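You operate a simulated robot arm through the tools that you are given. There is no shell and no other tool.

Carry out the task below with a simulated robot arm. There is one attempt and no reset: what you move stays moved.

JOB
Put things in order on the top of the green table. At the end: the gold brass disc from the top of the green table stands on top of the brown relays carton; the orange gauge stands where the gold brass disc stood; the silver bolt from the top of the green table stands where the orange gauge stood; the grey relay stands where the silver bolt stood; whatever was shut is shut again. Leave all else as you found it, and nothing knocked over.
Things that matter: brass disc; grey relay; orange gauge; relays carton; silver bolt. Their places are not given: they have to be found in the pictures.

It is judged by the outcome, as a careful person would: the job done as asked, and still so three seconds after it is handed in. It fails if anything else is knocked over, pushed out of place, dropped, spilled or broken.

ROBOT AND FRAMES
A 7-joint arm with a two-finger parallel gripper, fixed in place. Base frame: the origin is at the foot of the arm, x ahead of it, y to its left, z up; the work surface is at about z = 0. Lengths are in mm, angles in degrees, forces in N, time in s.
With the tool pointing down near the work surface it reaches from about 240 to 620 mm from the base axis. Its first joint turns from -66.0 to 66.0 degrees. Payload 2.6 kg.
Tool frame: the origin (TCP) lies between the finger pads and is the grasp point; the fingertips stand 30 mm ahead of it; z points along the fingers, y is the line along which they close. The gripper opens to 94 mm. The fingers are 28 mm wide and 10 mm thick; the gripper's body (50 by 96 mm) begins 55 mm behind the TCP.
Orientation is that of the tool frame in the base frame, as [roll, pitch, yaw] about the fixed x, y, z axes, in that order (R = Rz(yaw) Ry(pitch) Rx(roll)). With the fingers straight down and closing along the base's y, the tool's x points along the base's -x, its y along +y and its z along -z.

CONTROLS
- The arm moves only by the tool jog_arm. Its argument "motion" is a list of rows, each a list of 7 numbers: the shift along the base's x, y, z in mm, then the turn, a rotation vector about the base's x, y, z in degrees, then the finger opening in mm, from 0 to 94. In form: [[tx, ty, tz, rx, ry, rz, claw], ...]. A call has 1 to 20 rows; each row is the pose to reach, as a shift and turn from the pose commanded when the call began. Each row takes 0.2 s and may step no farther than 50 mm and 8.6 degrees from the row before; otherwise, or with a gripper value out of range, the whole call is refused. Where a pose cannot be reached the arm comes as near as it can. A force on the tool above 40 N (or 10 N above the force at the start of the call, whichever is more), or a blocked arm, ends the call early, and 0.2 s more pass. The fingers move at their own pace (about 72 mm/s each) and stop on an object; they squeeze with about 21 N. The grip force told is the motor's: it shows also when the fingers shut on nothing. Time passes only in rows, and 0.2 s behind the last, so rows that repeat a pose let the fingers close. The reply holds the time, the measured pose of the TCP, the force on the tool along the base axes, the opening and the grip force, in the units named above and with some noise, with the torque about the TCP (base axes, N m) and any sound that the robot's microphone picked up, and new pictures: "show" is both (left out), scene, wrist or none.
- Cameras (640 x 400 px; columns grow to the right, rows downward): "scene" is fixed at [46.4, 451.5, 549.6]; the picture's right is [-0.59, -0.81, 0.00], its down [-0.56, 0.41, -0.72] and it looks along [0.58, -0.42, -0.70] (base axes); focal length 292 px, centre (320, 200). "wrist" rides on the gripper at [76, 14, -102] in the tool frame; the picture's right is [-0.18, 0.98, 0.00], its down [-0.75, -0.14, -0.64] and it looks along [-0.63, -0.12, 0.77] (tool axes); focal length 243 px, centre (320, 200).
- pixel_to_xyz(camera, pixels): for up to 12 pixels [column, row] of the newest picture of that camera ("zoom" is the newest enlarged one), the place [x, y, z] in the base frame of the surface seen there, good to about 2 mm. It takes no simulated time.
- enlarge(camera, box): a new picture of the part [left, top, right, bottom] of that camera's present view, enlarged. It takes no simulated time.
- close_job(): hands the job in; it is judged then, once.

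Leave the gripper open and the arm clear of the work at the hand-in unless told otherwise.

The tools are called after "Emit:" as name(argument=value, ...) on one line, values as JSON. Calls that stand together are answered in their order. jog_arm: Moves the arm, as the interface text tells. Its arguments: {"type":"object","properties":{"motion":{"type":"array"},"show":{"type":"string","enum":["both","scene","wrist","none"]}},"required":["motion"]} The other tools are called the same way: pixel_to_xyz (camera, pixels) gives the place of the surface under pixels of a picture; enlarge (camera, box) takes an enlarged picture of a part of a camera's view; close_job () hands the job in.

At the start:

```text
clock: 0.0
position: [404.8, 37.6, 294.3]
tool_rot: [-180.0, 0.0, -179.9]
wrist_force: [-0.5, -0.7, 0.7]
moment: [-0.02, -0.01, -0.02]
gripper_width: 94.0
grasp_force: 0.0
```

scene: 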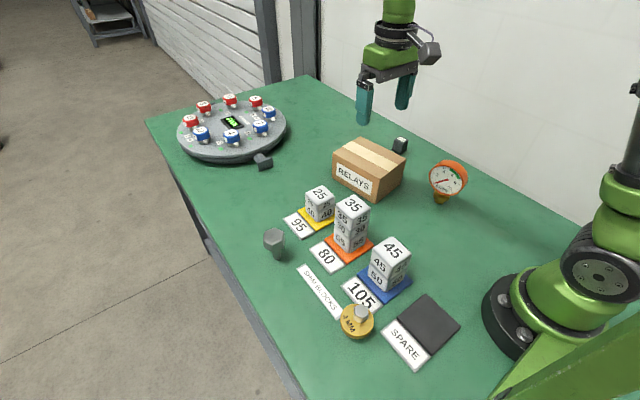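
wrist: 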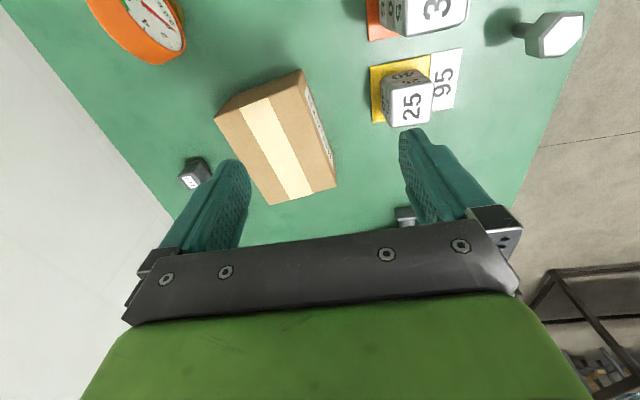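

I see the table with the carton near (368,168), the gauge near (448,180), the silver bolt near (274,242), the brass disc near (357,320), and a grey thing near (400,145) and another near (263,160). I'll enlarge several parts to look closer.

Emit:
enlarge(camera="scene", box=[320, 120, 480, 220])

Emit:
enlarge(camera="scene", box=[240, 200, 480, 370])

Emit:
enlarge(camera="scene", box=[160, 80, 320, 180])

Emit:
pixel_to_xyz(camera="scene", pixels=[[400, 145], [263, 160], [274, 235], [276, 255], [357, 322], [362, 312], [448, 178], [440, 198], [372, 145], [334, 153], [370, 176], [405, 160]])

```text
4.00 times, centred on (400, 170) of scene
```

zoom: 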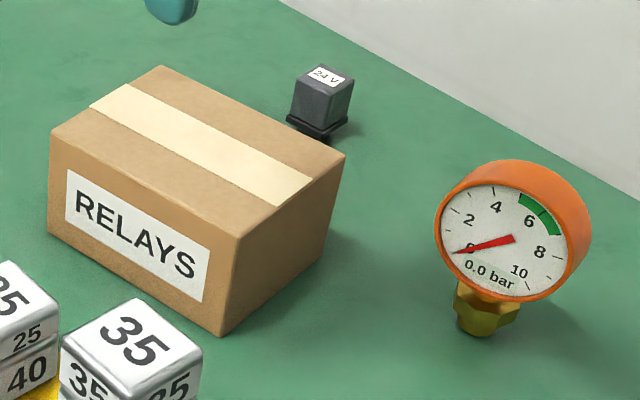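

```text
2.35 times, centred on (360, 285) of scene
```

zoom: 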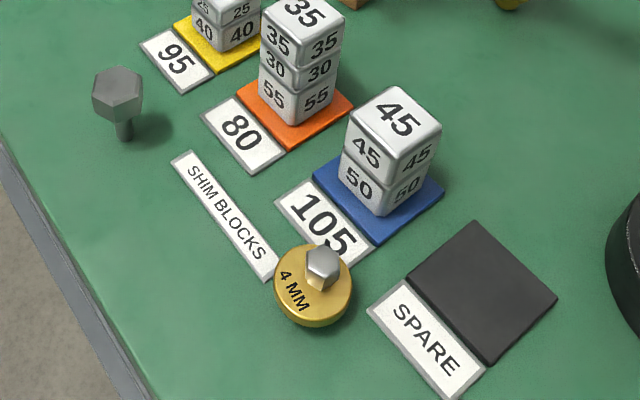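

```text
4.00 times, centred on (240, 130) of scene
```

zoom: 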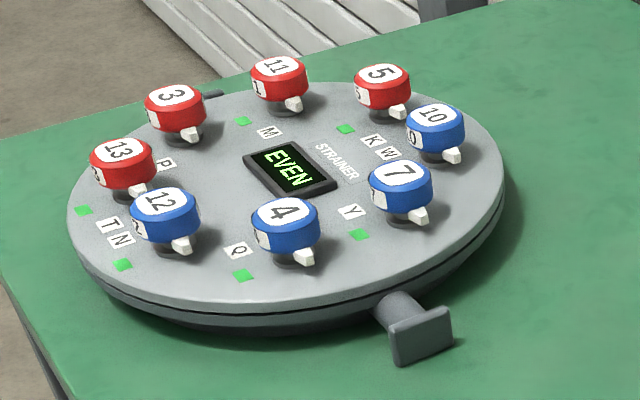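

```text
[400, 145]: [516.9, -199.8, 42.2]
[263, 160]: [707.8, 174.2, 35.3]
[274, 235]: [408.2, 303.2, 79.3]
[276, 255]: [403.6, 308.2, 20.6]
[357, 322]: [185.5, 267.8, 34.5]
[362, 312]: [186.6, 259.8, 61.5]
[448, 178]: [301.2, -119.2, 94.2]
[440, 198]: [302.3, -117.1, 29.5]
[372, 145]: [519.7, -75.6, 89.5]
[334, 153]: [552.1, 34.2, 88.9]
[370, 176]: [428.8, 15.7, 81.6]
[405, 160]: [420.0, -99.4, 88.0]
```

The disc has a hex knob on it, and the bolt stands on its shank with the head up. Next I'll enlarge the disc and measure points on it.

Emit:
enlarge(camera="scene", box=[325, 290, 389, 350])

```text
6.67 times, centred on (357, 320) of scene
```

zoom: 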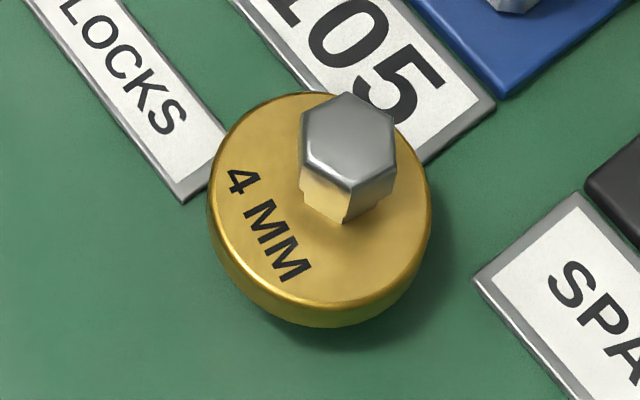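

I can see the disc rim, the hex knob and the plates nearby. I'll measure the rim points, the knob and the table around it.

Emit:
pixel_to_xyz(camera="zoom", pixels=[[215, 190], [425, 220], [320, 295], [300, 97], [255, 130], [345, 120], [345, 180], [300, 315], [345, 215], [410, 150], [200, 185], [250, 350]])

Emit:
pixel_to_xyz(camera="zoom", pixels=[[250, 270], [395, 280], [230, 215], [390, 180], [305, 150], [390, 140], [350, 98], [320, 160], [485, 290], [440, 300], [480, 110], [410, 290]])

```text
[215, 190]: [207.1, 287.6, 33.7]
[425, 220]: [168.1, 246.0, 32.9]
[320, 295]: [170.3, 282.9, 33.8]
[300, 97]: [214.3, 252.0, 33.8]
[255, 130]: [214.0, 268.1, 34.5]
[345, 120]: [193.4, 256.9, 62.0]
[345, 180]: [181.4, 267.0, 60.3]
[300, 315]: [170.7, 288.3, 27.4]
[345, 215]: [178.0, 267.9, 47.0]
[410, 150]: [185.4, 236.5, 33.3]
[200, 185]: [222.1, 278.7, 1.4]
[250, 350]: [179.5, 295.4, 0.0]
```

```text
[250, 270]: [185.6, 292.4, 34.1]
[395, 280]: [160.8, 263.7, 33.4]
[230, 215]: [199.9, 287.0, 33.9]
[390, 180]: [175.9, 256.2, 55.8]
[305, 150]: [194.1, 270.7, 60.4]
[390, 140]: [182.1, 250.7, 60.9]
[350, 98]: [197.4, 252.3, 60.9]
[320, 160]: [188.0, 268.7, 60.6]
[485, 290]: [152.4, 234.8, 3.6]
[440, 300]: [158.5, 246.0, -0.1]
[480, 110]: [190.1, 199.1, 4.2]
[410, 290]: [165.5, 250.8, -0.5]
```

The disc's top is at z≈34 with its centre near (188,264), and the knob's top is at z≈61. I can't yet see what is under the disc. I'll move to a viewing pose at about (265,131,220), turned +120° about z, so the wrist camera looks at it from another side. Everything on the table stays well below the tool.

Emit:
jog_arm(motion=[[-9, 6, -4, 0, 0, 7.5, 94], [-18, 12, -9, 0, 0, 15, 94], [-26, 17, -14, 0, 0, 22.5, 94], [-35, 23, -18, 0, 0, 30, 94], [-44, 29, -23, 0, 0, 37.5, 94], [-52, 35, -28, 0, 0, 45, 94], [-61, 41, -32, 0, 0, 52.5, 94], [-70, 46, -37, 0, 0, 60, 94], [-79, 52, -42, 0, 0, 67.5, 94], [-88, 58, -46, 0, 0, 75, 94], [-96, 64, -51, 0, 0, 82.5, 94], [-105, 70, -56, 0, 0, 90, 94], [-114, 76, -60, 0, 0, 97.5, 94], [-122, 81, -65, 0, 0, 105, 94], [-131, 87, -70, 0, 0, 112.5, 94], [-140, 93, -74, 0, 0, 120, 94], [-140, 93, -74, 0, 0, 120, 94]])

```text
clock: 3.6
position: [265.1, 129.9, 220.1]
tool_rot: [179.9, 0.0, -59.8]
wrist_force: [-1.2, 0.3, -0.2]
moment: [0.02, 0.03, 0.0]
gripper_width: 94.1
grasp_force: 0.0
```

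scene: 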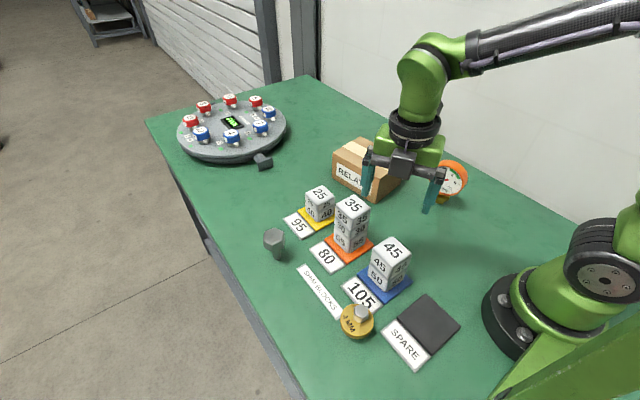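
wrist: 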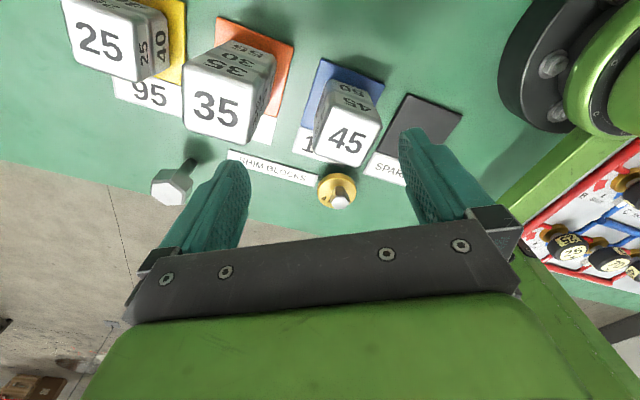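

The disc is now at (338,190) in the wrist picture. To the right there is another stand holding other items, which explains the words "from the top of the green table". I'll enlarge both.

Emit:
enlarge(camera="wrist", box=[490, 130, 640, 300])

Emit:
enlarge(camera="wrist", box=[300, 160, 380, 215])

Emit:
enlarge(camera="scene", box=[255, 220, 295, 265])

```text
2.35 times, centred on (565, 215) of wrist
```

zoom: 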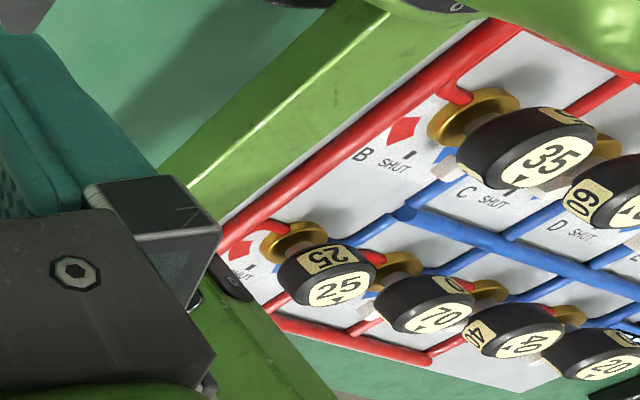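

```text
7.27 times, centred on (340, 188) of wrist
```

zoom: 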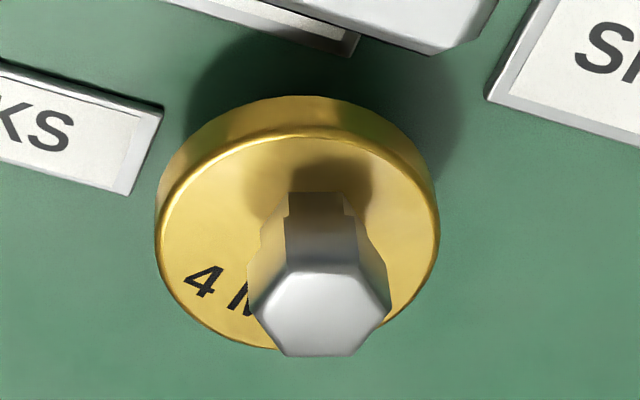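

```text
8.89 times, centred on (275, 242) of scene
```

zoom: 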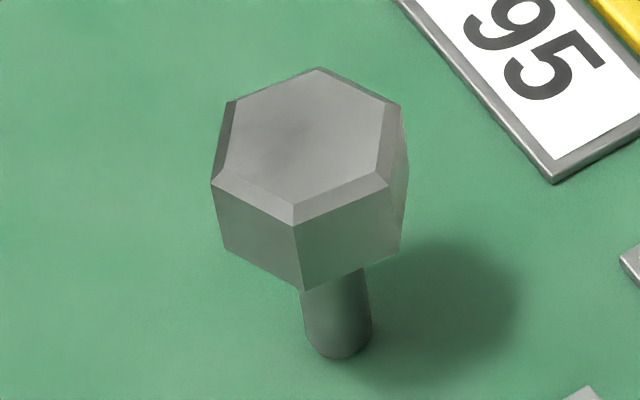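

The disc's side shows at the top of this zoom. I'll switch the zoom back to the disc and measure its side and foot.

Emit:
enlarge(camera="wrist", box=[300, 160, 380, 215])

Emit:
pixel_to_xyz(camera="zoom", pixels=[[300, 140], [300, 115], [300, 102], [300, 90], [180, 165], [418, 165], [160, 240], [436, 240], [200, 310], [320, 310], [270, 275], [380, 285]])

Emit:
pixel_to_xyz(camera="scene", pixels=[[392, 243], [404, 262], [384, 285], [370, 275], [365, 288], [375, 300], [330, 320], [345, 308], [393, 325], [413, 370], [352, 200], [340, 240]])

```text
7.27 times, centred on (340, 188) of wrist
```

zoom: 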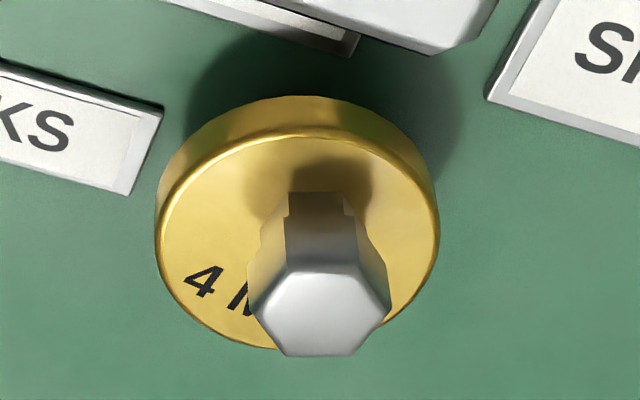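

```text
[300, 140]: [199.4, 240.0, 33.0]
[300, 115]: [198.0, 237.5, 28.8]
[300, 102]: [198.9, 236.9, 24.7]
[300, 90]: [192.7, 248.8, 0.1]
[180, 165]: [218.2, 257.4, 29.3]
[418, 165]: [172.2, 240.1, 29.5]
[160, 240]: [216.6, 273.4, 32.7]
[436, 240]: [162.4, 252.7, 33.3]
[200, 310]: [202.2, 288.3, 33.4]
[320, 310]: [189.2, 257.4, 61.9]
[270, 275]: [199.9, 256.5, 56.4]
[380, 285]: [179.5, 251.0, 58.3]
```

```text
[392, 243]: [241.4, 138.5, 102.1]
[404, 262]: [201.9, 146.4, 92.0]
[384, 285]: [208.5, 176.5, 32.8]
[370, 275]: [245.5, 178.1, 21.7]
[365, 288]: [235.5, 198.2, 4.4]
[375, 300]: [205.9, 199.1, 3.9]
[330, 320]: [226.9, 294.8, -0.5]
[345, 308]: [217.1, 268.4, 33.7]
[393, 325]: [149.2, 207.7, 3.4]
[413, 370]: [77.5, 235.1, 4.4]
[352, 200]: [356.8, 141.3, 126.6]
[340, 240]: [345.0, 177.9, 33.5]
```

The disc is a plate about 57 mm across, at z≈23–34 and centred near (189.5,264). It has a narrower foot, since I can see table beneath the rim. I'll go above it at z≈130 with the tool turned back 60°, which has the fingers straddle the rim clear of the cards, then look again.

Emit:
jog_arm(motion=[[-9, 16, -5, 0, 0, -7.5, 94], [-18, 33, -10, 0, 0, -15, 94], [-28, 50, -15, 0, 0, -22.5, 94], [-38, 67, -20, 0, 0, -30, 94], [-47, 84, -25, 0, 0, -37.5, 94], [-56, 100, -30, 0, 0, -45, 94], [-66, 117, -40, 0, 0, -52.5, 94], [-75.5, 133.5, -60, 0, 0, -60, 94], [-75.5, 133.5, -90, 0, 0, -60, 94], [-75.5, 133.5, -90, 0, 0, -60, 94]])

```text
clock: 5.8
position: [189.0, 265.8, 129.4]
tool_rot: [-180.0, 0.0, -120.0]
wrist_force: [0.3, 0.1, 0.4]
moment: [-0.06, -0.01, -0.01]
gripper_width: 94.0
grasp_force: 0.0
```

scene: 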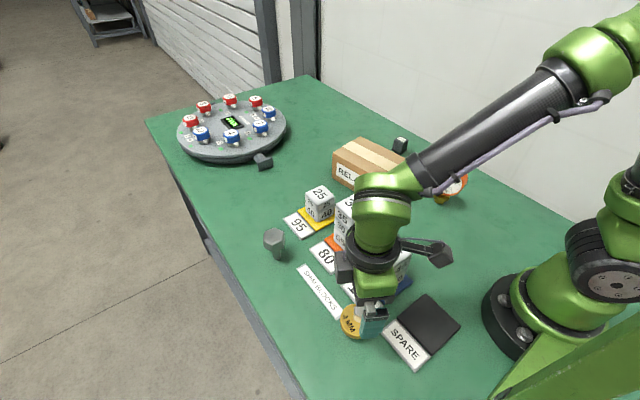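
wrist: 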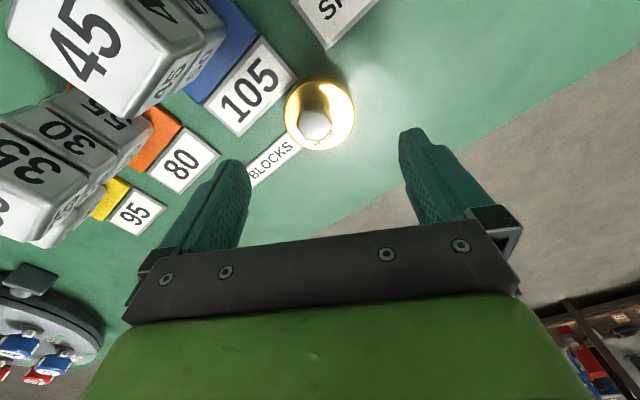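

The TCP is right over the disc. I'll enlarge the wrist view to check the disc centre once more.

Emit:
enlarge(camera="wrist", box=[270, 65, 370, 165])

Emit:
pixel_to_xyz(camera="wrist", pixels=[[286, 115], [353, 115], [320, 148], [320, 84], [296, 140], [344, 140], [296, 92], [344, 92], [315, 125], [275, 115], [365, 115], [288, 148]])

```text
4.00 times, centred on (320, 115) of wrist
```

zoom: 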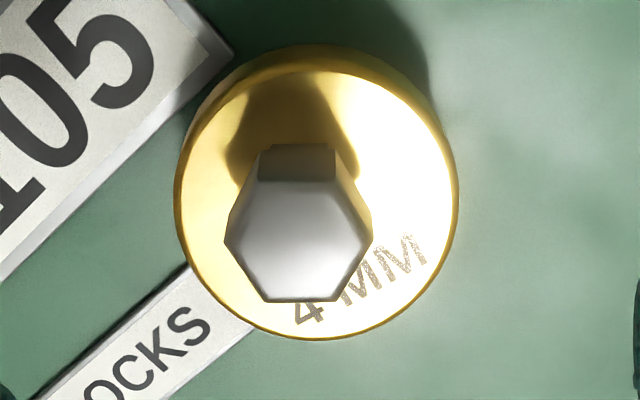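

```text
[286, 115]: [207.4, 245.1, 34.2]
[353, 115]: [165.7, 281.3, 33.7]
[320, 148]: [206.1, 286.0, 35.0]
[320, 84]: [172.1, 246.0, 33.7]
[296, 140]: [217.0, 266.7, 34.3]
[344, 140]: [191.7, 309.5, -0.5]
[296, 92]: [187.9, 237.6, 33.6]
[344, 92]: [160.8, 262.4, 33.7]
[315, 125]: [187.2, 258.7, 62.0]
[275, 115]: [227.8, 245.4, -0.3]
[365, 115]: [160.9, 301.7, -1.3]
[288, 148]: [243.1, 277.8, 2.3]
```

The disc centre is (188.9,264.5), level, with the rim at z≈23–34. I'll descend to TCP z≈38, with fingertips at 8 mm above the 4 mm cards, using an opening of 84, and then close.

Emit:
jog_arm(motion=[[0, -0.8, -30, 0, 0, 0, 84], [0, -0.8, -60, 0, 0, 0, 84], [0, -0.8, -80, 0, 0, 0, 84], [0, -0.8, -91.5, 0, 0, 0, 84], [0, -0.8, -91.5, 0, 0, 0, 84]])

```text
clock: 7.0
position: [188.4, 263.3, 36.5]
tool_rot: [-180.0, 0.1, -120.0]
wrist_force: [0.6, -0.4, 0.1]
moment: [0.01, 0.02, -0.02]
gripper_width: 84.2
grasp_force: 0.1
```

scene: 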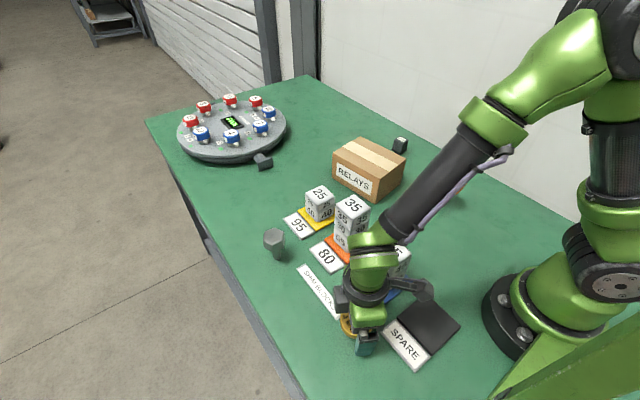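
wrist: 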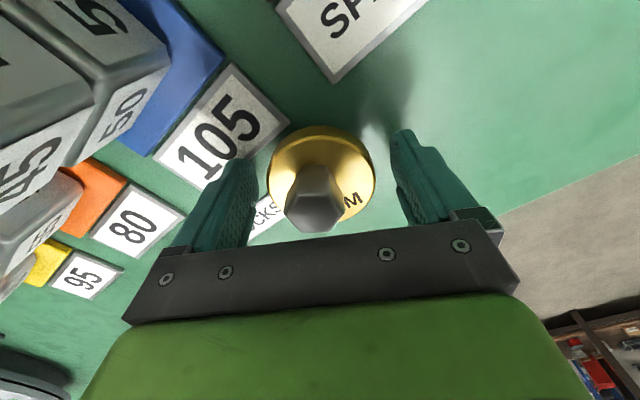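

The fingers straddle the rim with clear gaps. I'll close on it and, while the carton is in view, measure its top corners.

Emit:
jog_arm(motion=[[0, 0, 0, 0, 0, 0, 60], [0, 0, 0, 0, 0, 0, 40], [0, 0, 0, 0, 0, 0, 40], [0, 0, 0, 0, 0, 0, 40]])

Emit:
pixel_to_xyz(camera="scene", pixels=[[335, 152.5], [361.3, 138.5], [404.5, 158.8], [380, 177], [370, 158], [400, 139], [400, 150], [345, 147], [392, 152]])

```text
clock: 8.0
position: [187.5, 262.4, 37.9]
tool_rot: [180.0, 0.0, -119.9]
wrist_force: [-0.6, 1.0, 0.0]
moment: [0.05, 0.04, 0.01]
gripper_width: 59.9
grasp_force: 21.0
```

scene: 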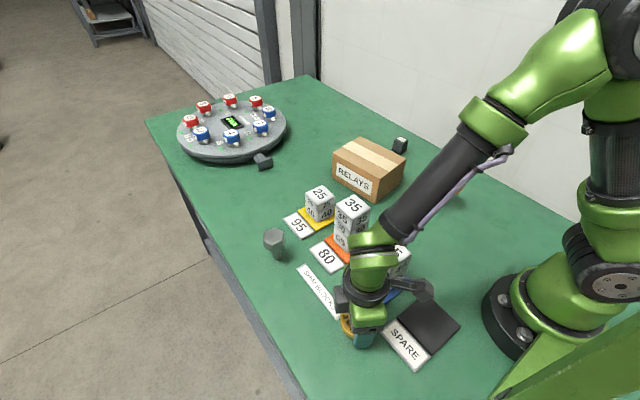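
wrist: 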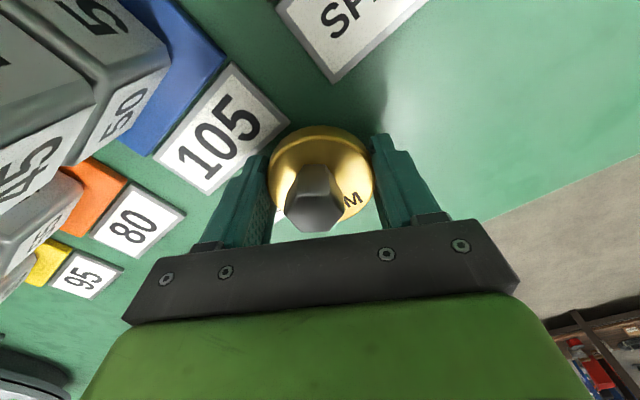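

```text
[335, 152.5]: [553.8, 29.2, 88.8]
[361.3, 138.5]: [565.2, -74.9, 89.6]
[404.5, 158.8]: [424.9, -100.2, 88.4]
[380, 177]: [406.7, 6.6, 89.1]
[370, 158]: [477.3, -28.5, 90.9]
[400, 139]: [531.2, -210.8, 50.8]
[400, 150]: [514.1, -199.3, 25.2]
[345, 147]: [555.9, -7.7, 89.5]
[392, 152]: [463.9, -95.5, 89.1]
```

The grip holds at 59.9 mm opening with 21 N. The carton top is at z≈89.5, centred near (487,-35), and clear. I'll lift straight up by 60 mm and look.

Emit:
jog_arm(motion=[[0, 0, 4, 0, 0, 0, 40], [0, 0, 15, 0, 0, 0, 40], [0, 0, 40, 0, 0, 0, 40], [0, 0, 80, 0, 0, 0, 40], [0, 0, 120, 0, 0, 0, 40], [0, 0, 140, 0, 0, 0, 40], [0, 0, 140, 0, 0, 0, 40]])

```text
clock: 9.6
position: [190.6, 264.4, 177.9]
tool_rot: [180.0, 0.0, -120.0]
wrist_force: [0.4, 0.6, -1.4]
moment: [-0.04, 0.01, -0.03]
gripper_width: 59.7
grasp_force: 20.8
```

scene: 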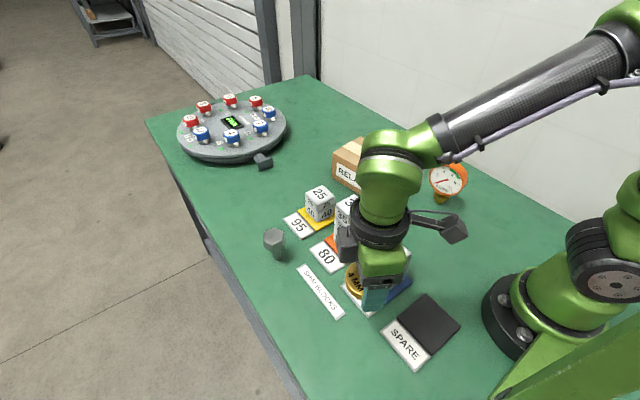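
wrist: 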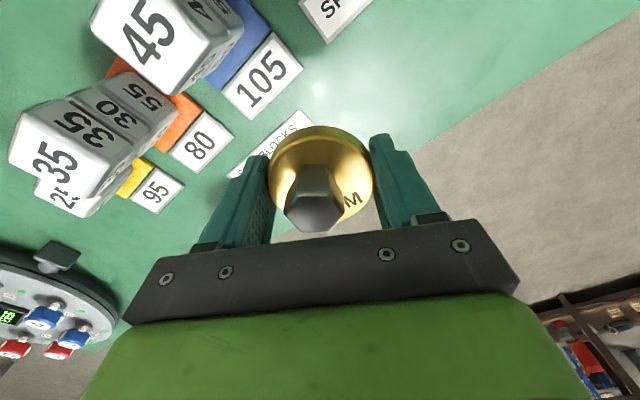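

The disc lifted cleanly and nothing was left under it. I'll raise 45 mm more so it clears the 127 mm stack, then carry it to above the carton's centre (487,-35), turning the tool back 60° on the way.

Emit:
jog_arm(motion=[[0, 0, 25, 0, 0, 0, 40], [0, 0, 45, 0, 0, 0, 40], [25, -25, 45, 0, 0, -5, 40], [50, -50, 45, 0, 0, -10, 40], [77, -77, 45, 0, 0, -15, 40], [104, -104, 45, 0, 0, -21, 40], [131, -132, 45, 0, 0, -27, 40], [158, -159, 45, 0, 0, -33, 40], [186, -186, 45, 0, 0, -39, 40], [213, -214, 45, 0, 0, -45, 40], [240, -241, 45, 0, 0, -51, 40], [265, -266, 45, 0, 0, -56, 40], [285, -286, 45, 0, 0, -60, 40], [298, -299, 45, 0, 0, -60, 40], [298, -299, 45, 0, 0, -60, 40], [298, -299, 45, 0, 0, -60, 40]])

```text
clock: 13.0
position: [487.8, -36.5, 221.9]
tool_rot: [-180.0, 0.1, 179.9]
wrist_force: [-0.3, -0.7, -1.6]
moment: [0.04, 0.0, 0.02]
gripper_width: 59.8
grasp_force: 20.8
```

scene: 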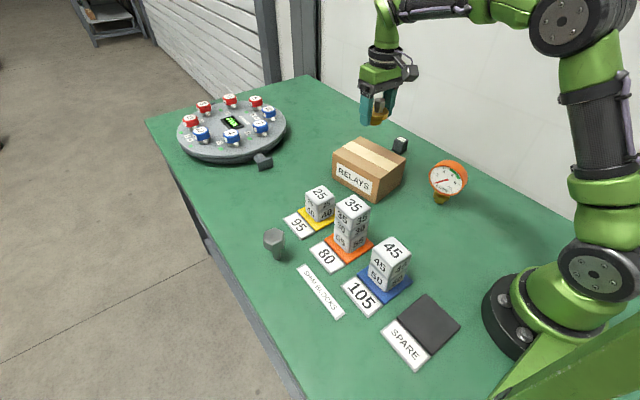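
wrist: 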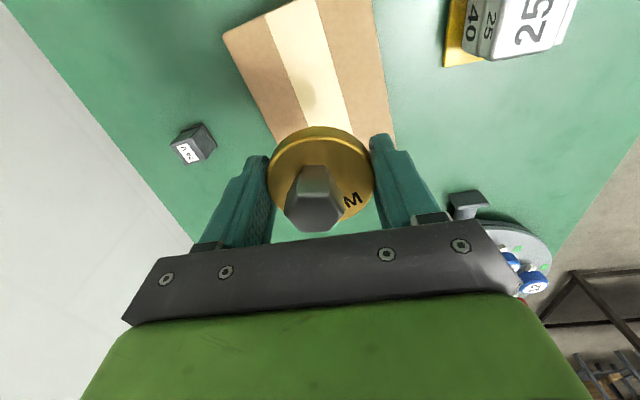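

The disc is above the carton and visible from the side near (378,108). I'll enlarge it to see its underside.

Emit:
enlarge(camera="scene", box=[350, 70, 420, 150])

Emit:
enlarge(camera="scene", box=[320, 280, 390, 350])

```text
5.00 times, centred on (385, 110) of scene
```

zoom: 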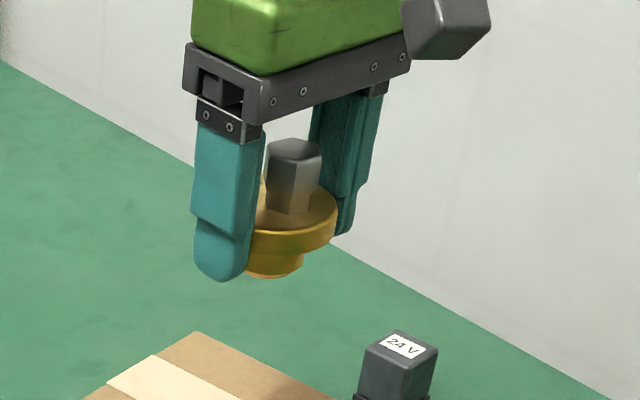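

```text
5.71 times, centred on (355, 315) of scene
```

zoom: 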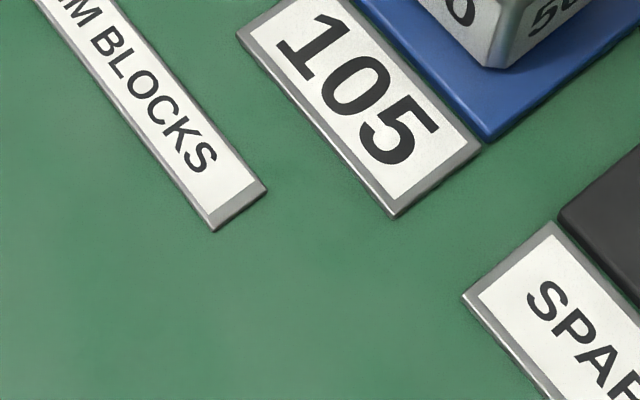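

The disc has a brass foot under the plate. By the height difference it should land on the carton at about 95 mm lower. I'll go down 90 mm now and then feel my way down.

Emit:
jog_arm(motion=[[0, 0, -30, 0, 0, 0, 40], [0, 0, -60, 0, 0, 0, 40], [0, 0, -80, 0, 0, 0, 40], [0, 0, -88, 0, 0, 0, 40], [0, 0, -91, 0, 0, 0, 40], [0, 0, -91, 0, 0, 0, 40]])

```text
clock: 14.4
position: [487.1, -34.6, 130.4]
tool_rot: [-180.0, 0.0, 180.0]
wrist_force: [-0.2, 0.4, -2.0]
moment: [0.0, -0.03, 0.0]
gripper_width: 59.6
grasp_force: 20.8
```

scene: 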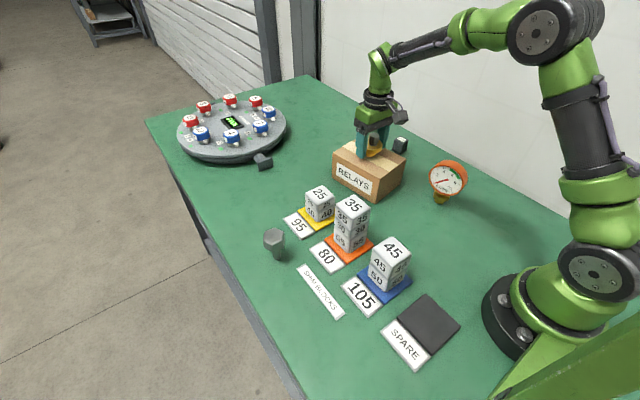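
wrist: 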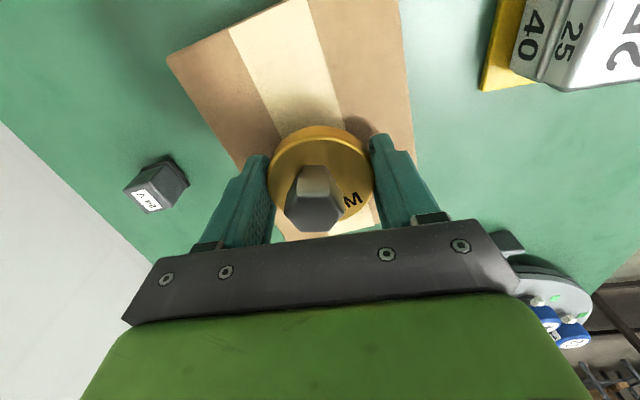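

There's no contact yet, and the force reads only the disc's weight. I'll lower 1 mm at a time and watch the force.

Emit:
jog_arm(motion=[[0, 0, -1, 0, 0, 0, 40], [0, 0, -2, 0, 0, 0, 40], [0, 0, -2, 0, 0, 0, 40]], show="none")

```text
clock: 15.2
position: [487.7, -35.3, 130.0]
tool_rot: [-179.9, 0.0, -180.0]
wrist_force: [-0.5, 0.5, -2.0]
moment: [-0.03, 0.0, 0.01]
gripper_width: 59.4
grasp_force: 21.3
```

Emit:
jog_arm(motion=[[0, 0, -1, 0, 0, 0, 40], [0, 0, -2, 0, 0, 0, 40], [0, 0, -2, 0, 0, 0, 40]], show="none")

```text
clock: 16.0
position: [488.4, -35.8, 127.9]
tool_rot: [-180.0, 0.1, -179.9]
wrist_force: [-1.8, -0.4, 2.8]
moment: [-0.07, 0.01, 0.0]
gripper_width: 59.3
grasp_force: 21.3
```

The vertical force changed sign (-2.0 to +2.8 N), so the disc is standing on the carton. I'll open the fingers gently to release.

Emit:
jog_arm(motion=[[0, 0, 0, 0, 0, 0, 62], [0, 0, 0, 0, 0, 0, 68], [0, 0, 0, 0, 0, 0, 84], [0, 0, 0, 0, 0, 0, 84]])

```text
clock: 17.0
position: [487.9, -35.7, 126.6]
tool_rot: [-180.0, 0.0, 180.0]
wrist_force: [-0.8, 0.5, -0.1]
moment: [-0.01, 0.0, -0.01]
gripper_width: 84.1
grasp_force: 0.1
```

scene: 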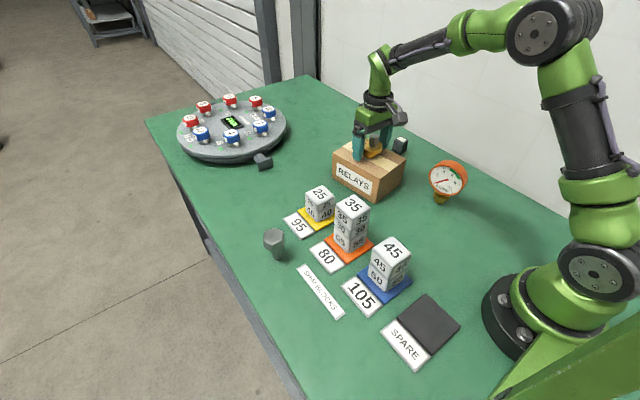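
wrist: 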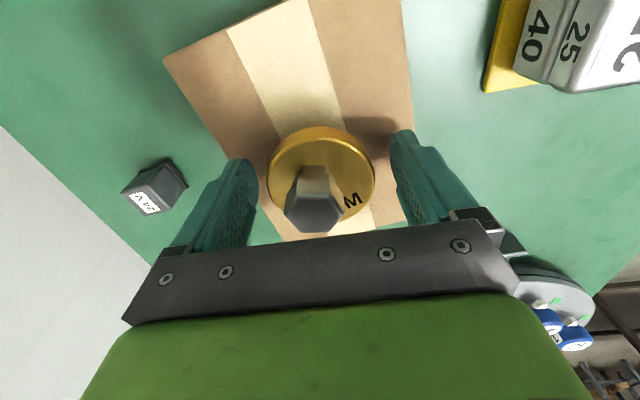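

The disc is released and standing centred on the carton. I'll rise straight up, then go above the gauge near (302,-118) to look at it.

Emit:
jog_arm(motion=[[0, 0, 30, 0, 0, 0, 90], [0, 0, 75, 0, 0, 0, 94], [0, 0, 113, 0, 0, 0, 94], [-40, -16, 123, 0, 0, 0, 94], [-80, -33, 123, 0, 0, -4, 94], [-120, -50, 123, 0, 0, -10, 94], [-155, -66, 123, 0, 0, -15, 94], [-186, -83, 123, 0, 0, -21, 94], [-186, -83, 123, 0, 0, -21, 94]])

```text
clock: 19.0
position: [299.6, -120.5, 247.0]
tool_rot: [180.0, 0.0, 158.9]
wrist_force: [-1.5, -0.3, 0.0]
moment: [0.02, -0.07, -0.02]
gripper_width: 94.1
grasp_force: 0.0
```

scene: 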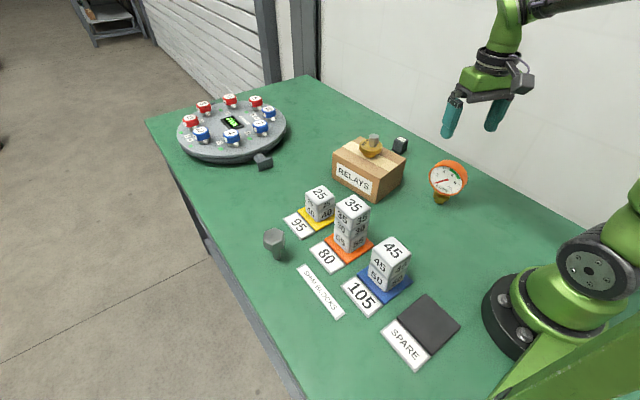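
wrist: 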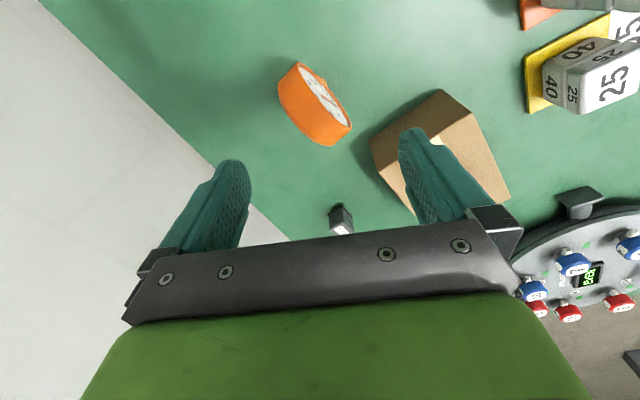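

The gauge shows at (315,105) in the wrist picture and (447,180) in the scene. I'll enlarge both views.

Emit:
enlarge(camera="scene", box=[415, 150, 479, 210])

Emit:
pixel_to_xyz(camera="zoom", pixels=[[240, 275], [340, 80], [170, 170], [440, 240], [300, 270], [330, 185], [275, 315], [250, 345], [290, 345], [480, 180], [400, 100], [250, 325]])

Emit:
enlarge(camera="wrist", box=[265, 50, 365, 155])

Emit:
pixel_to_xyz(camera="zoom", pixels=[[210, 140], [300, 240], [380, 330], [420, 290], [260, 90], [225, 100], [330, 200], [450, 310], [310, 350], [200, 200], [330, 280], [260, 170]])

```text
6.67 times, centred on (447, 180) of scene
```

zoom: 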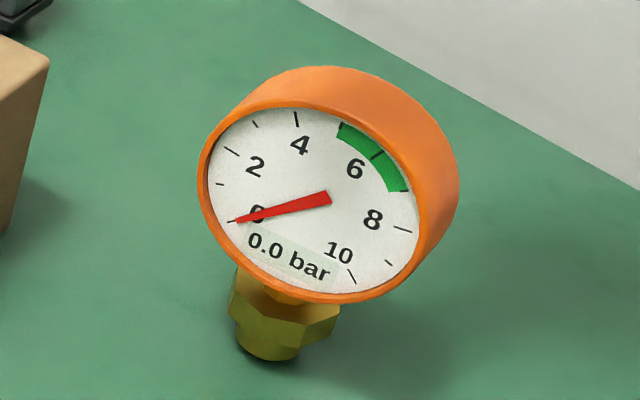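

```text
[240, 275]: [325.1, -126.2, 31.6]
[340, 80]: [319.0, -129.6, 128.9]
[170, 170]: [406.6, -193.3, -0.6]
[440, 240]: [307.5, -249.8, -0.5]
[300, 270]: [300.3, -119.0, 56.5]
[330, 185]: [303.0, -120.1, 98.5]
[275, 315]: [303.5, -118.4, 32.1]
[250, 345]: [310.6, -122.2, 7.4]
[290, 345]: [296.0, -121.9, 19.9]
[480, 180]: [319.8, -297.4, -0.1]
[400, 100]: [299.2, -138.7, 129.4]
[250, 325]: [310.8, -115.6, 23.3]
```

```text
3.81 times, centred on (315, 102) of wrist
```

zoom: 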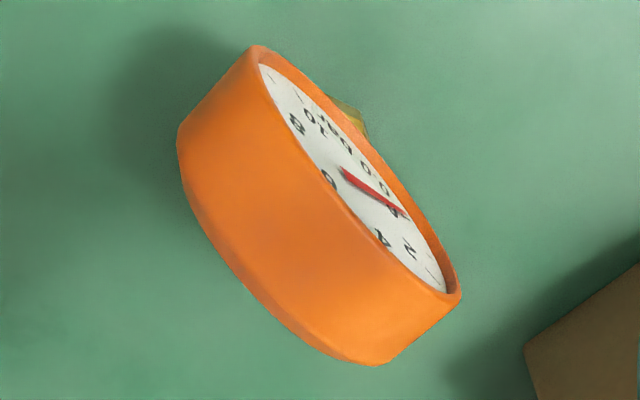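

```text
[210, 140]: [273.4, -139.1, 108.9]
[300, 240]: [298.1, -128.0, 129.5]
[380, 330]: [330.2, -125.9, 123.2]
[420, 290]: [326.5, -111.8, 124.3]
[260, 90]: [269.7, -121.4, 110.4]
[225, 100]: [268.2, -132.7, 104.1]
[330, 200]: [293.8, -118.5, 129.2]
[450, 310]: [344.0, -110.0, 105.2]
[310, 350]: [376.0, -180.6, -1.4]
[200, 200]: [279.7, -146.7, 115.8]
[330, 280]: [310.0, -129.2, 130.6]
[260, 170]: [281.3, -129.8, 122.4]
```

The gauge case is a drum about 76 mm across and 28 mm thick, with its axis nearly along y, its top at z≈130, and a brass stem below. I'll measure its front and back rims more closely to get its yaw and centre.

Emit:
pixel_to_xyz(camera="zoom", pixels=[[188, 180], [245, 275], [315, 333], [370, 353], [252, 62], [290, 150], [340, 222], [400, 275], [340, 165], [300, 105], [400, 225], [352, 112]])

Emit:
pixel_to_xyz(camera="scene", pixels=[[436, 190], [450, 190], [440, 180], [455, 175], [448, 172], [445, 193], [441, 202], [438, 203], [444, 202], [437, 197], [446, 199], [441, 196]])

```text
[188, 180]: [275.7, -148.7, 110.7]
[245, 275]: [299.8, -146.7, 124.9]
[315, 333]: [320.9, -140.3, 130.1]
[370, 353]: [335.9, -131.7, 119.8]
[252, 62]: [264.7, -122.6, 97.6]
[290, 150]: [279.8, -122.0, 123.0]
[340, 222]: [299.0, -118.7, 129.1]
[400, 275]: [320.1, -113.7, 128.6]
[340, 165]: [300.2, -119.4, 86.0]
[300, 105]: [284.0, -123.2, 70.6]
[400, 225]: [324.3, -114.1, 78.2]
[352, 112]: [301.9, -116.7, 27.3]
```

```text
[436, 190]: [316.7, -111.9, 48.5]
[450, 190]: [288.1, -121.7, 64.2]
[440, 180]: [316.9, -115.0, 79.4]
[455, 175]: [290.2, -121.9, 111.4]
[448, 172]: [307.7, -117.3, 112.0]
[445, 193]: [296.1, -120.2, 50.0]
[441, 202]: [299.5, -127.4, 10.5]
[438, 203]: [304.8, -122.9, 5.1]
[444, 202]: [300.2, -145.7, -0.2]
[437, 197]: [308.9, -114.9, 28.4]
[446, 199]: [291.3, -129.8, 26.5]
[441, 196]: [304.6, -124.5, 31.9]
```

The face is vertical with yaw about 13°, the thickness is about 27.5 mm, and the drum and stem axis is near (308,-131). I'll grip front to back on the drum, since it is flat there. First I align over it at z≈190 with the closing line along the gauge axis, and look.

Emit:
jog_arm(motion=[[2, -4, -10, 0, 0, 7, 94], [4, -8, -20, 0, 0, 14, 94], [6.7, -12.3, -30, 0, 0, 21, 94], [6.7, -12.3, -45, 0, 0, 28, 94], [6.7, -12.3, -60, 0, 0, 34, 94], [6.7, -12.3, -60, 0, 0, 34, 94], [6.7, -12.3, -60, 0, 0, 34, 94]])

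```text
clock: 20.6
position: [306.6, -131.3, 189.3]
tool_rot: [-179.9, 0.0, -166.9]
wrist_force: [0.3, 0.2, 0.2]
moment: [0.01, -0.01, -0.01]
gripper_width: 94.3
grasp_force: 0.0
```

scene: 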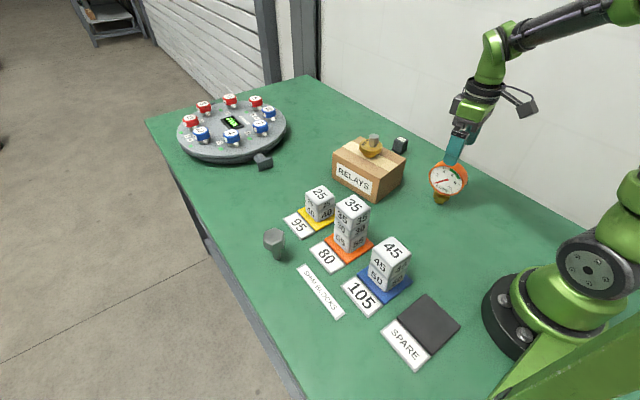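
wrist: 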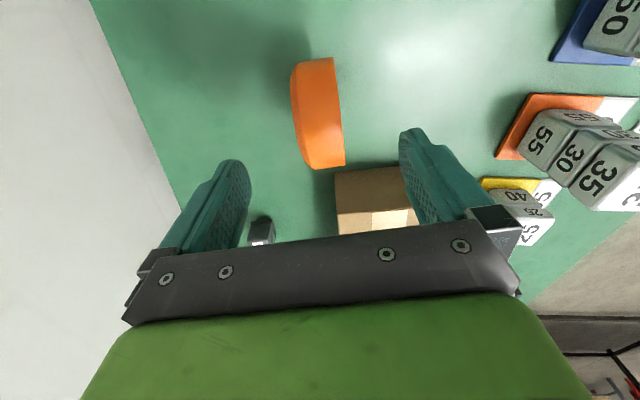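

The drum is centred between the fingers' lines. I'll measure its top edges here to check the yaw and centre.

Emit:
enlarge(camera="wrist", box=[270, 45, 370, 180])

Emit:
pixel_to_xyz(camera="wrist", pixels=[[293, 75], [294, 90], [296, 110], [299, 130], [302, 145], [332, 70], [334, 85], [336, 100], [338, 115], [341, 135], [343, 150], [315, 110]])

```text
2.96 times, centred on (320, 112) of wrist
```

zoom: 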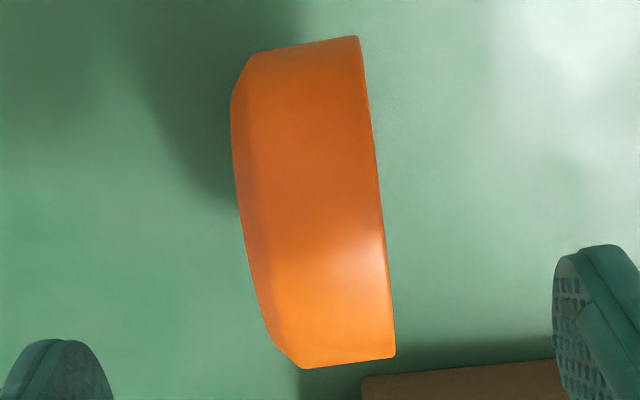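

```text
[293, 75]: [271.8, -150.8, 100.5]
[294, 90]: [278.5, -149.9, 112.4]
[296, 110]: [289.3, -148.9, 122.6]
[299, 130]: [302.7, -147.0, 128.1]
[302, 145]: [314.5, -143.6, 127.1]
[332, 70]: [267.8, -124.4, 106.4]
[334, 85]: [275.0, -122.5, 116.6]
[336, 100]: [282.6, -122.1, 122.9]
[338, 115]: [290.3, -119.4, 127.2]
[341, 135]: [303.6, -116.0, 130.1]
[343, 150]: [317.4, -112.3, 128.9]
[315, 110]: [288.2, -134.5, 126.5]
```

The front edge yaw is 13–14° and the centre is about (308.5,-130.5), so alignment is good. I'll descend 104 mm to TCP z≈86 (the body stays above the 130 mm top) and close.

Emit:
jog_arm(motion=[[0, 0, -35, 0, 0, 0, 90], [0.5, 0.5, -70, 0, 0, 0, 84], [0.5, 0.5, -95, 0, 0, 0, 84], [0.5, 0.5, -104, 0, 0, 0, 84], [0.5, 0.5, -104, 0, 0, 0, 84]])

```text
clock: 21.8
position: [308.6, -131.3, 85.8]
tool_rot: [180.0, -0.1, -167.0]
wrist_force: [-0.4, -0.7, 0.1]
moment: [0.05, 0.01, 0.0]
gripper_width: 83.9
grasp_force: 0.1
```

scene: 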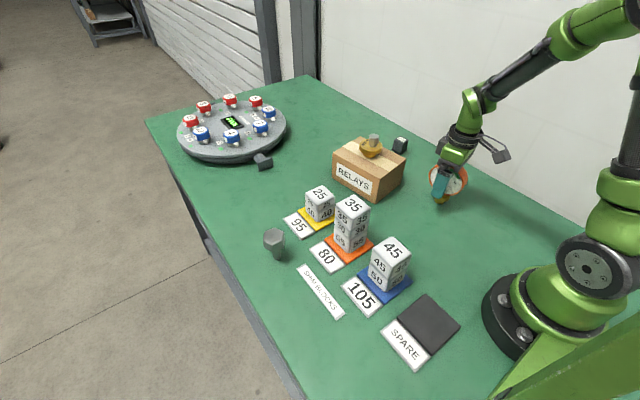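
wrist: 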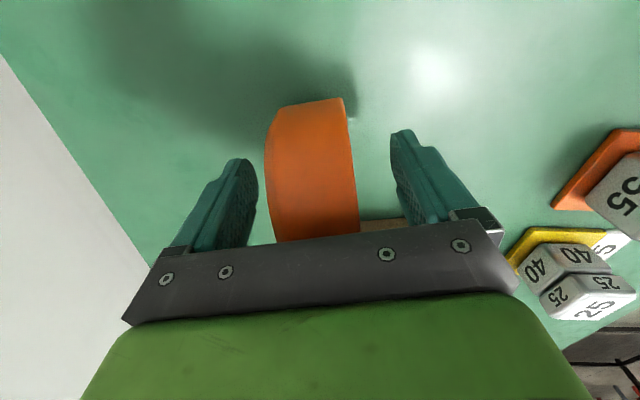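

The fingers straddle the drum evenly. I'll close slowly onto it.

Emit:
jog_arm(motion=[[0, 0, 0, 0, 0, 0, 60], [0, 0, 0, 0, 0, 0, 40], [0, 0, 0, 0, 0, 0, 32], [0, 0, 0, 0, 0, 0, 24], [0, 0, 0, 0, 0, 0, 10], [0, 0, 0, 0, 0, 0, 10]])

```text
clock: 23.2
position: [309.6, -130.8, 86.5]
tool_rot: [180.0, 0.1, -167.0]
wrist_force: [0.2, 0.0, -0.1]
moment: [-0.05, -0.04, 0.01]
gripper_width: 38.0
grasp_force: 21.2
```

scene: 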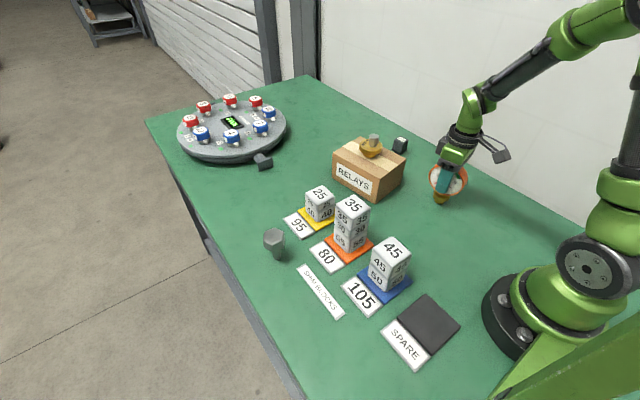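
wrist: 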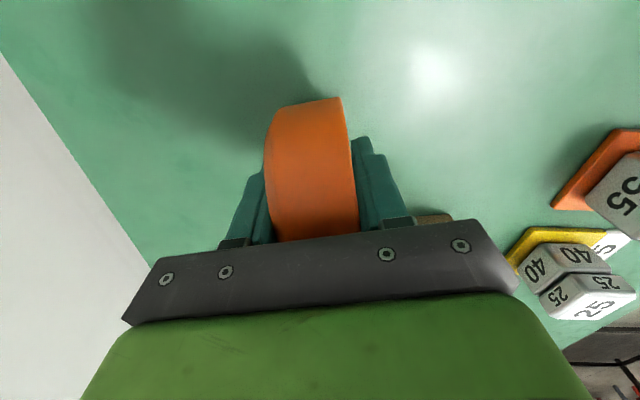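

The opening is 38 mm at 21 N, so the case is thicker than I judged (its back is bevelled) and it may have shifted a little. I'll enlarge and measure the stem to find the offset between it and the tool.

Emit:
enlarge(camera="scene", box=[415, 150, 479, 210])

Emit:
pixel_to_xyz(camera="scene", pixels=[[441, 202], [438, 203], [437, 197], [446, 199], [441, 196], [440, 203], [436, 201], [443, 197], [461, 175], [459, 186], [433, 182], [435, 188]])

```text
6.67 times, centred on (447, 180) of scene
```

zoom: 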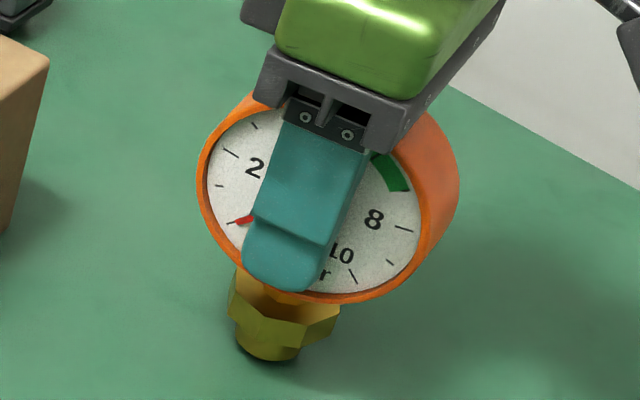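

```text
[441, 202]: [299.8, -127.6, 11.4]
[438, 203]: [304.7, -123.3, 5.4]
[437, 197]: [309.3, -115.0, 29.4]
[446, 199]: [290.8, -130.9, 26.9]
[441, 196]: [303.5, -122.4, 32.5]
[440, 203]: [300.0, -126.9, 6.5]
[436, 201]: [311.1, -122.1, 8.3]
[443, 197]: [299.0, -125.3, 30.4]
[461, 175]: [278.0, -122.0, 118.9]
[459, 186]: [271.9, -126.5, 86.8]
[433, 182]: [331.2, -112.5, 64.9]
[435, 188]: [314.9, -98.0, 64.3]
```

The gauge did not move and the grip is firm. Its stem sits at about (-0.5,-2) from the TCP. I'll lift 150 mm and carry it at the same yaw, around over the stacks (bottom at z≈150, above all), to above the disc's old spot at (188.9,264).

Emit:
jog_arm(motion=[[0, 0, 4, 0, 0, 0, 10], [0, 0, 30, 0, 0, 0, 10], [0, 0, 70, 0, 0, 0, 10], [0, 0, 110, 0, 0, 0, 10], [0, 0, 150, 0, 0, 0, 10], [0, 30, 150, 0, 0, 0, 10], [0, 70, 150, 0, 0, 0, 10], [-1, 112, 150, 0, 0, 0, 10], [-3, 155, 150, 0, 0, 0, 10], [-6, 198, 150, 0, 0, 0, 10], [-12, 238, 150, 0, 0, 0, 10], [-25, 275, 150, 0, 0, 0, 10], [-48, 310, 150, 0, 0, 0, 10], [-72, 342, 150, 0, 0, 0, 10], [-96, 370, 150, 0, 0, 0, 10], [-112, 388, 150, 0, 0, 0, 10], [-119.3, 396.5, 150, 0, 0, 0, 10], [-119.3, 396.5, 150, 0, 0, 0, 10]])

```text
clock: 27.0
position: [189.2, 265.8, 237.3]
tool_rot: [-180.0, 0.0, -167.0]
wrist_force: [-0.1, 0.0, -1.7]
moment: [0.04, -0.01, -0.02]
gripper_width: 38.2
grasp_force: 21.4
```

scene: 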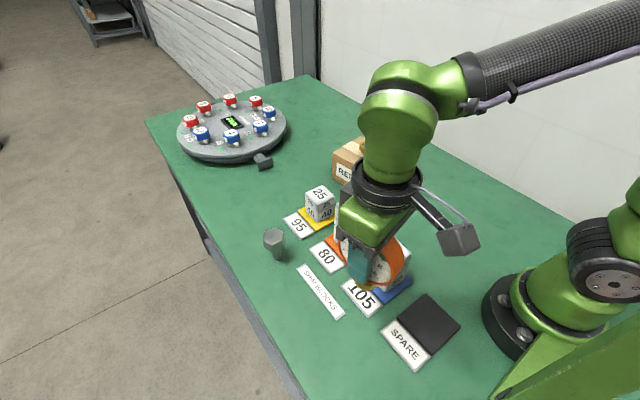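
wrist: 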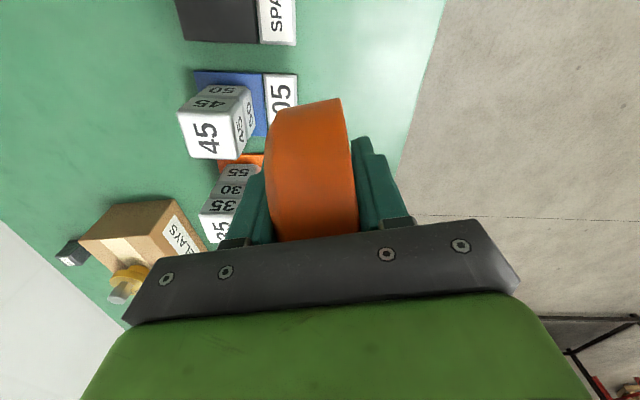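

The gauge hangs upright over the free spot. I'll lower it 144 mm and then feel for the table.

Emit:
jog_arm(motion=[[0, 0, -40, 0, 0, 0, 10], [0, 0, -80, 0, 0, 0, 10], [0, 0, -115, 0, 0, 0, 10], [0, 0, -138, 0, 0, 0, 10], [0, 0, -146, 0, 0, 0, 10], [0, 0, -146, 0, 0, 0, 10]])

```text
clock: 28.4
position: [190.6, 265.3, 92.4]
tool_rot: [180.0, 0.0, -167.0]
wrist_force: [-0.6, -0.5, -2.4]
moment: [0.0, 0.0, 0.0]
gripper_width: 38.4
grasp_force: 21.3
```

scene: 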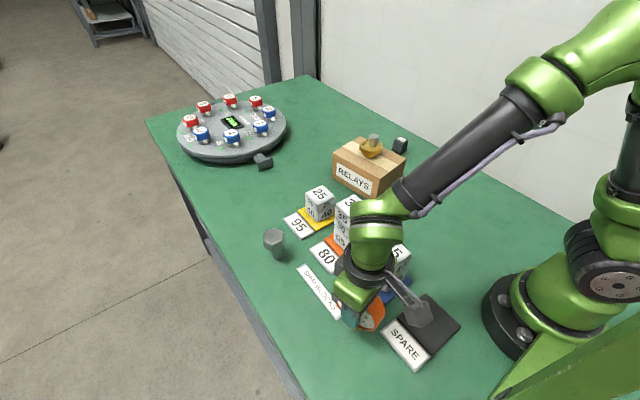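
wrist: 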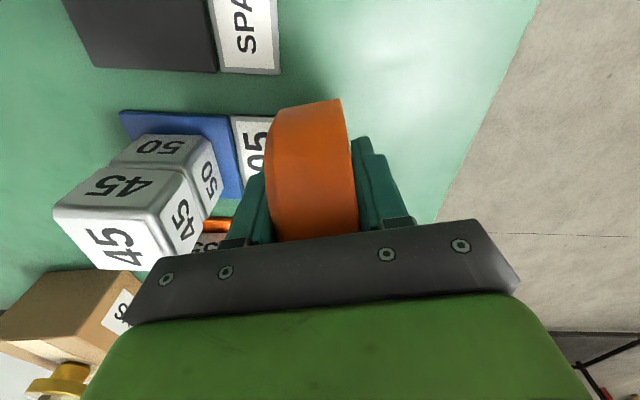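

There's no contact yet. I'll lower it in small steps and watch the vertical force.

Emit:
jog_arm(motion=[[0, 0, -1, 0, 0, 0, 10], [0, 0, -2, 0, 0, 0, 10], [0, 0, -3, 0, 0, 0, 10], [0, 0, -3, 0, 0, 0, 10]], show="none")

```text
clock: 29.4
position: [189.7, 266.8, 88.4]
tool_rot: [-179.9, 0.0, -167.1]
wrist_force: [-1.0, 0.4, -2.1]
moment: [-0.01, 0.04, 0.0]
gripper_width: 38.3
grasp_force: 21.2
```

Emit:
jog_arm(motion=[[0, 0, -0.5, 0, 0, 0, 10], [0, 0, -1, 0, 0, 0, 10], [0, 0, -1, 0, 0, 0, 10]], show="none")

```text
clock: 30.2
position: [189.6, 266.5, 86.9]
tool_rot: [-179.9, -0.1, -167.1]
wrist_force: [0.8, -0.4, -1.4]
moment: [0.03, 0.01, 0.0]
gripper_width: 38.1
grasp_force: 21.7
```

Emit:
jog_arm(motion=[[0, 0, -0.5, 0, 0, 0, 10], [0, 0, -1, 0, 0, 0, 10], [0, 0, -1, 0, 0, 0, 10]], show="none")

```text
clock: 31.0
position: [191.1, 267.1, 87.0]
tool_rot: [-179.9, 0.1, -166.9]
wrist_force: [-2.0, -4.0, 18.1]
moment: [-0.35, 0.22, -0.04]
gripper_width: 38.6
grasp_force: 21.1
```

Contact: 18 N upward. I'll ease up 0.6 mm to take the press off, then open slowly.

Emit:
jog_arm(motion=[[0, 0, 0.6, 0, 0, 0, 10], [0, 0, 0.6, 0, 0, 0, 10]], show="none")

```text
clock: 31.6
position: [189.5, 266.6, 86.4]
tool_rot: [179.9, 0.2, -166.8]
wrist_force: [-1.2, 0.0, 12.8]
moment: [-0.07, 0.01, 0.02]
gripper_width: 38.5
grasp_force: 20.9
```

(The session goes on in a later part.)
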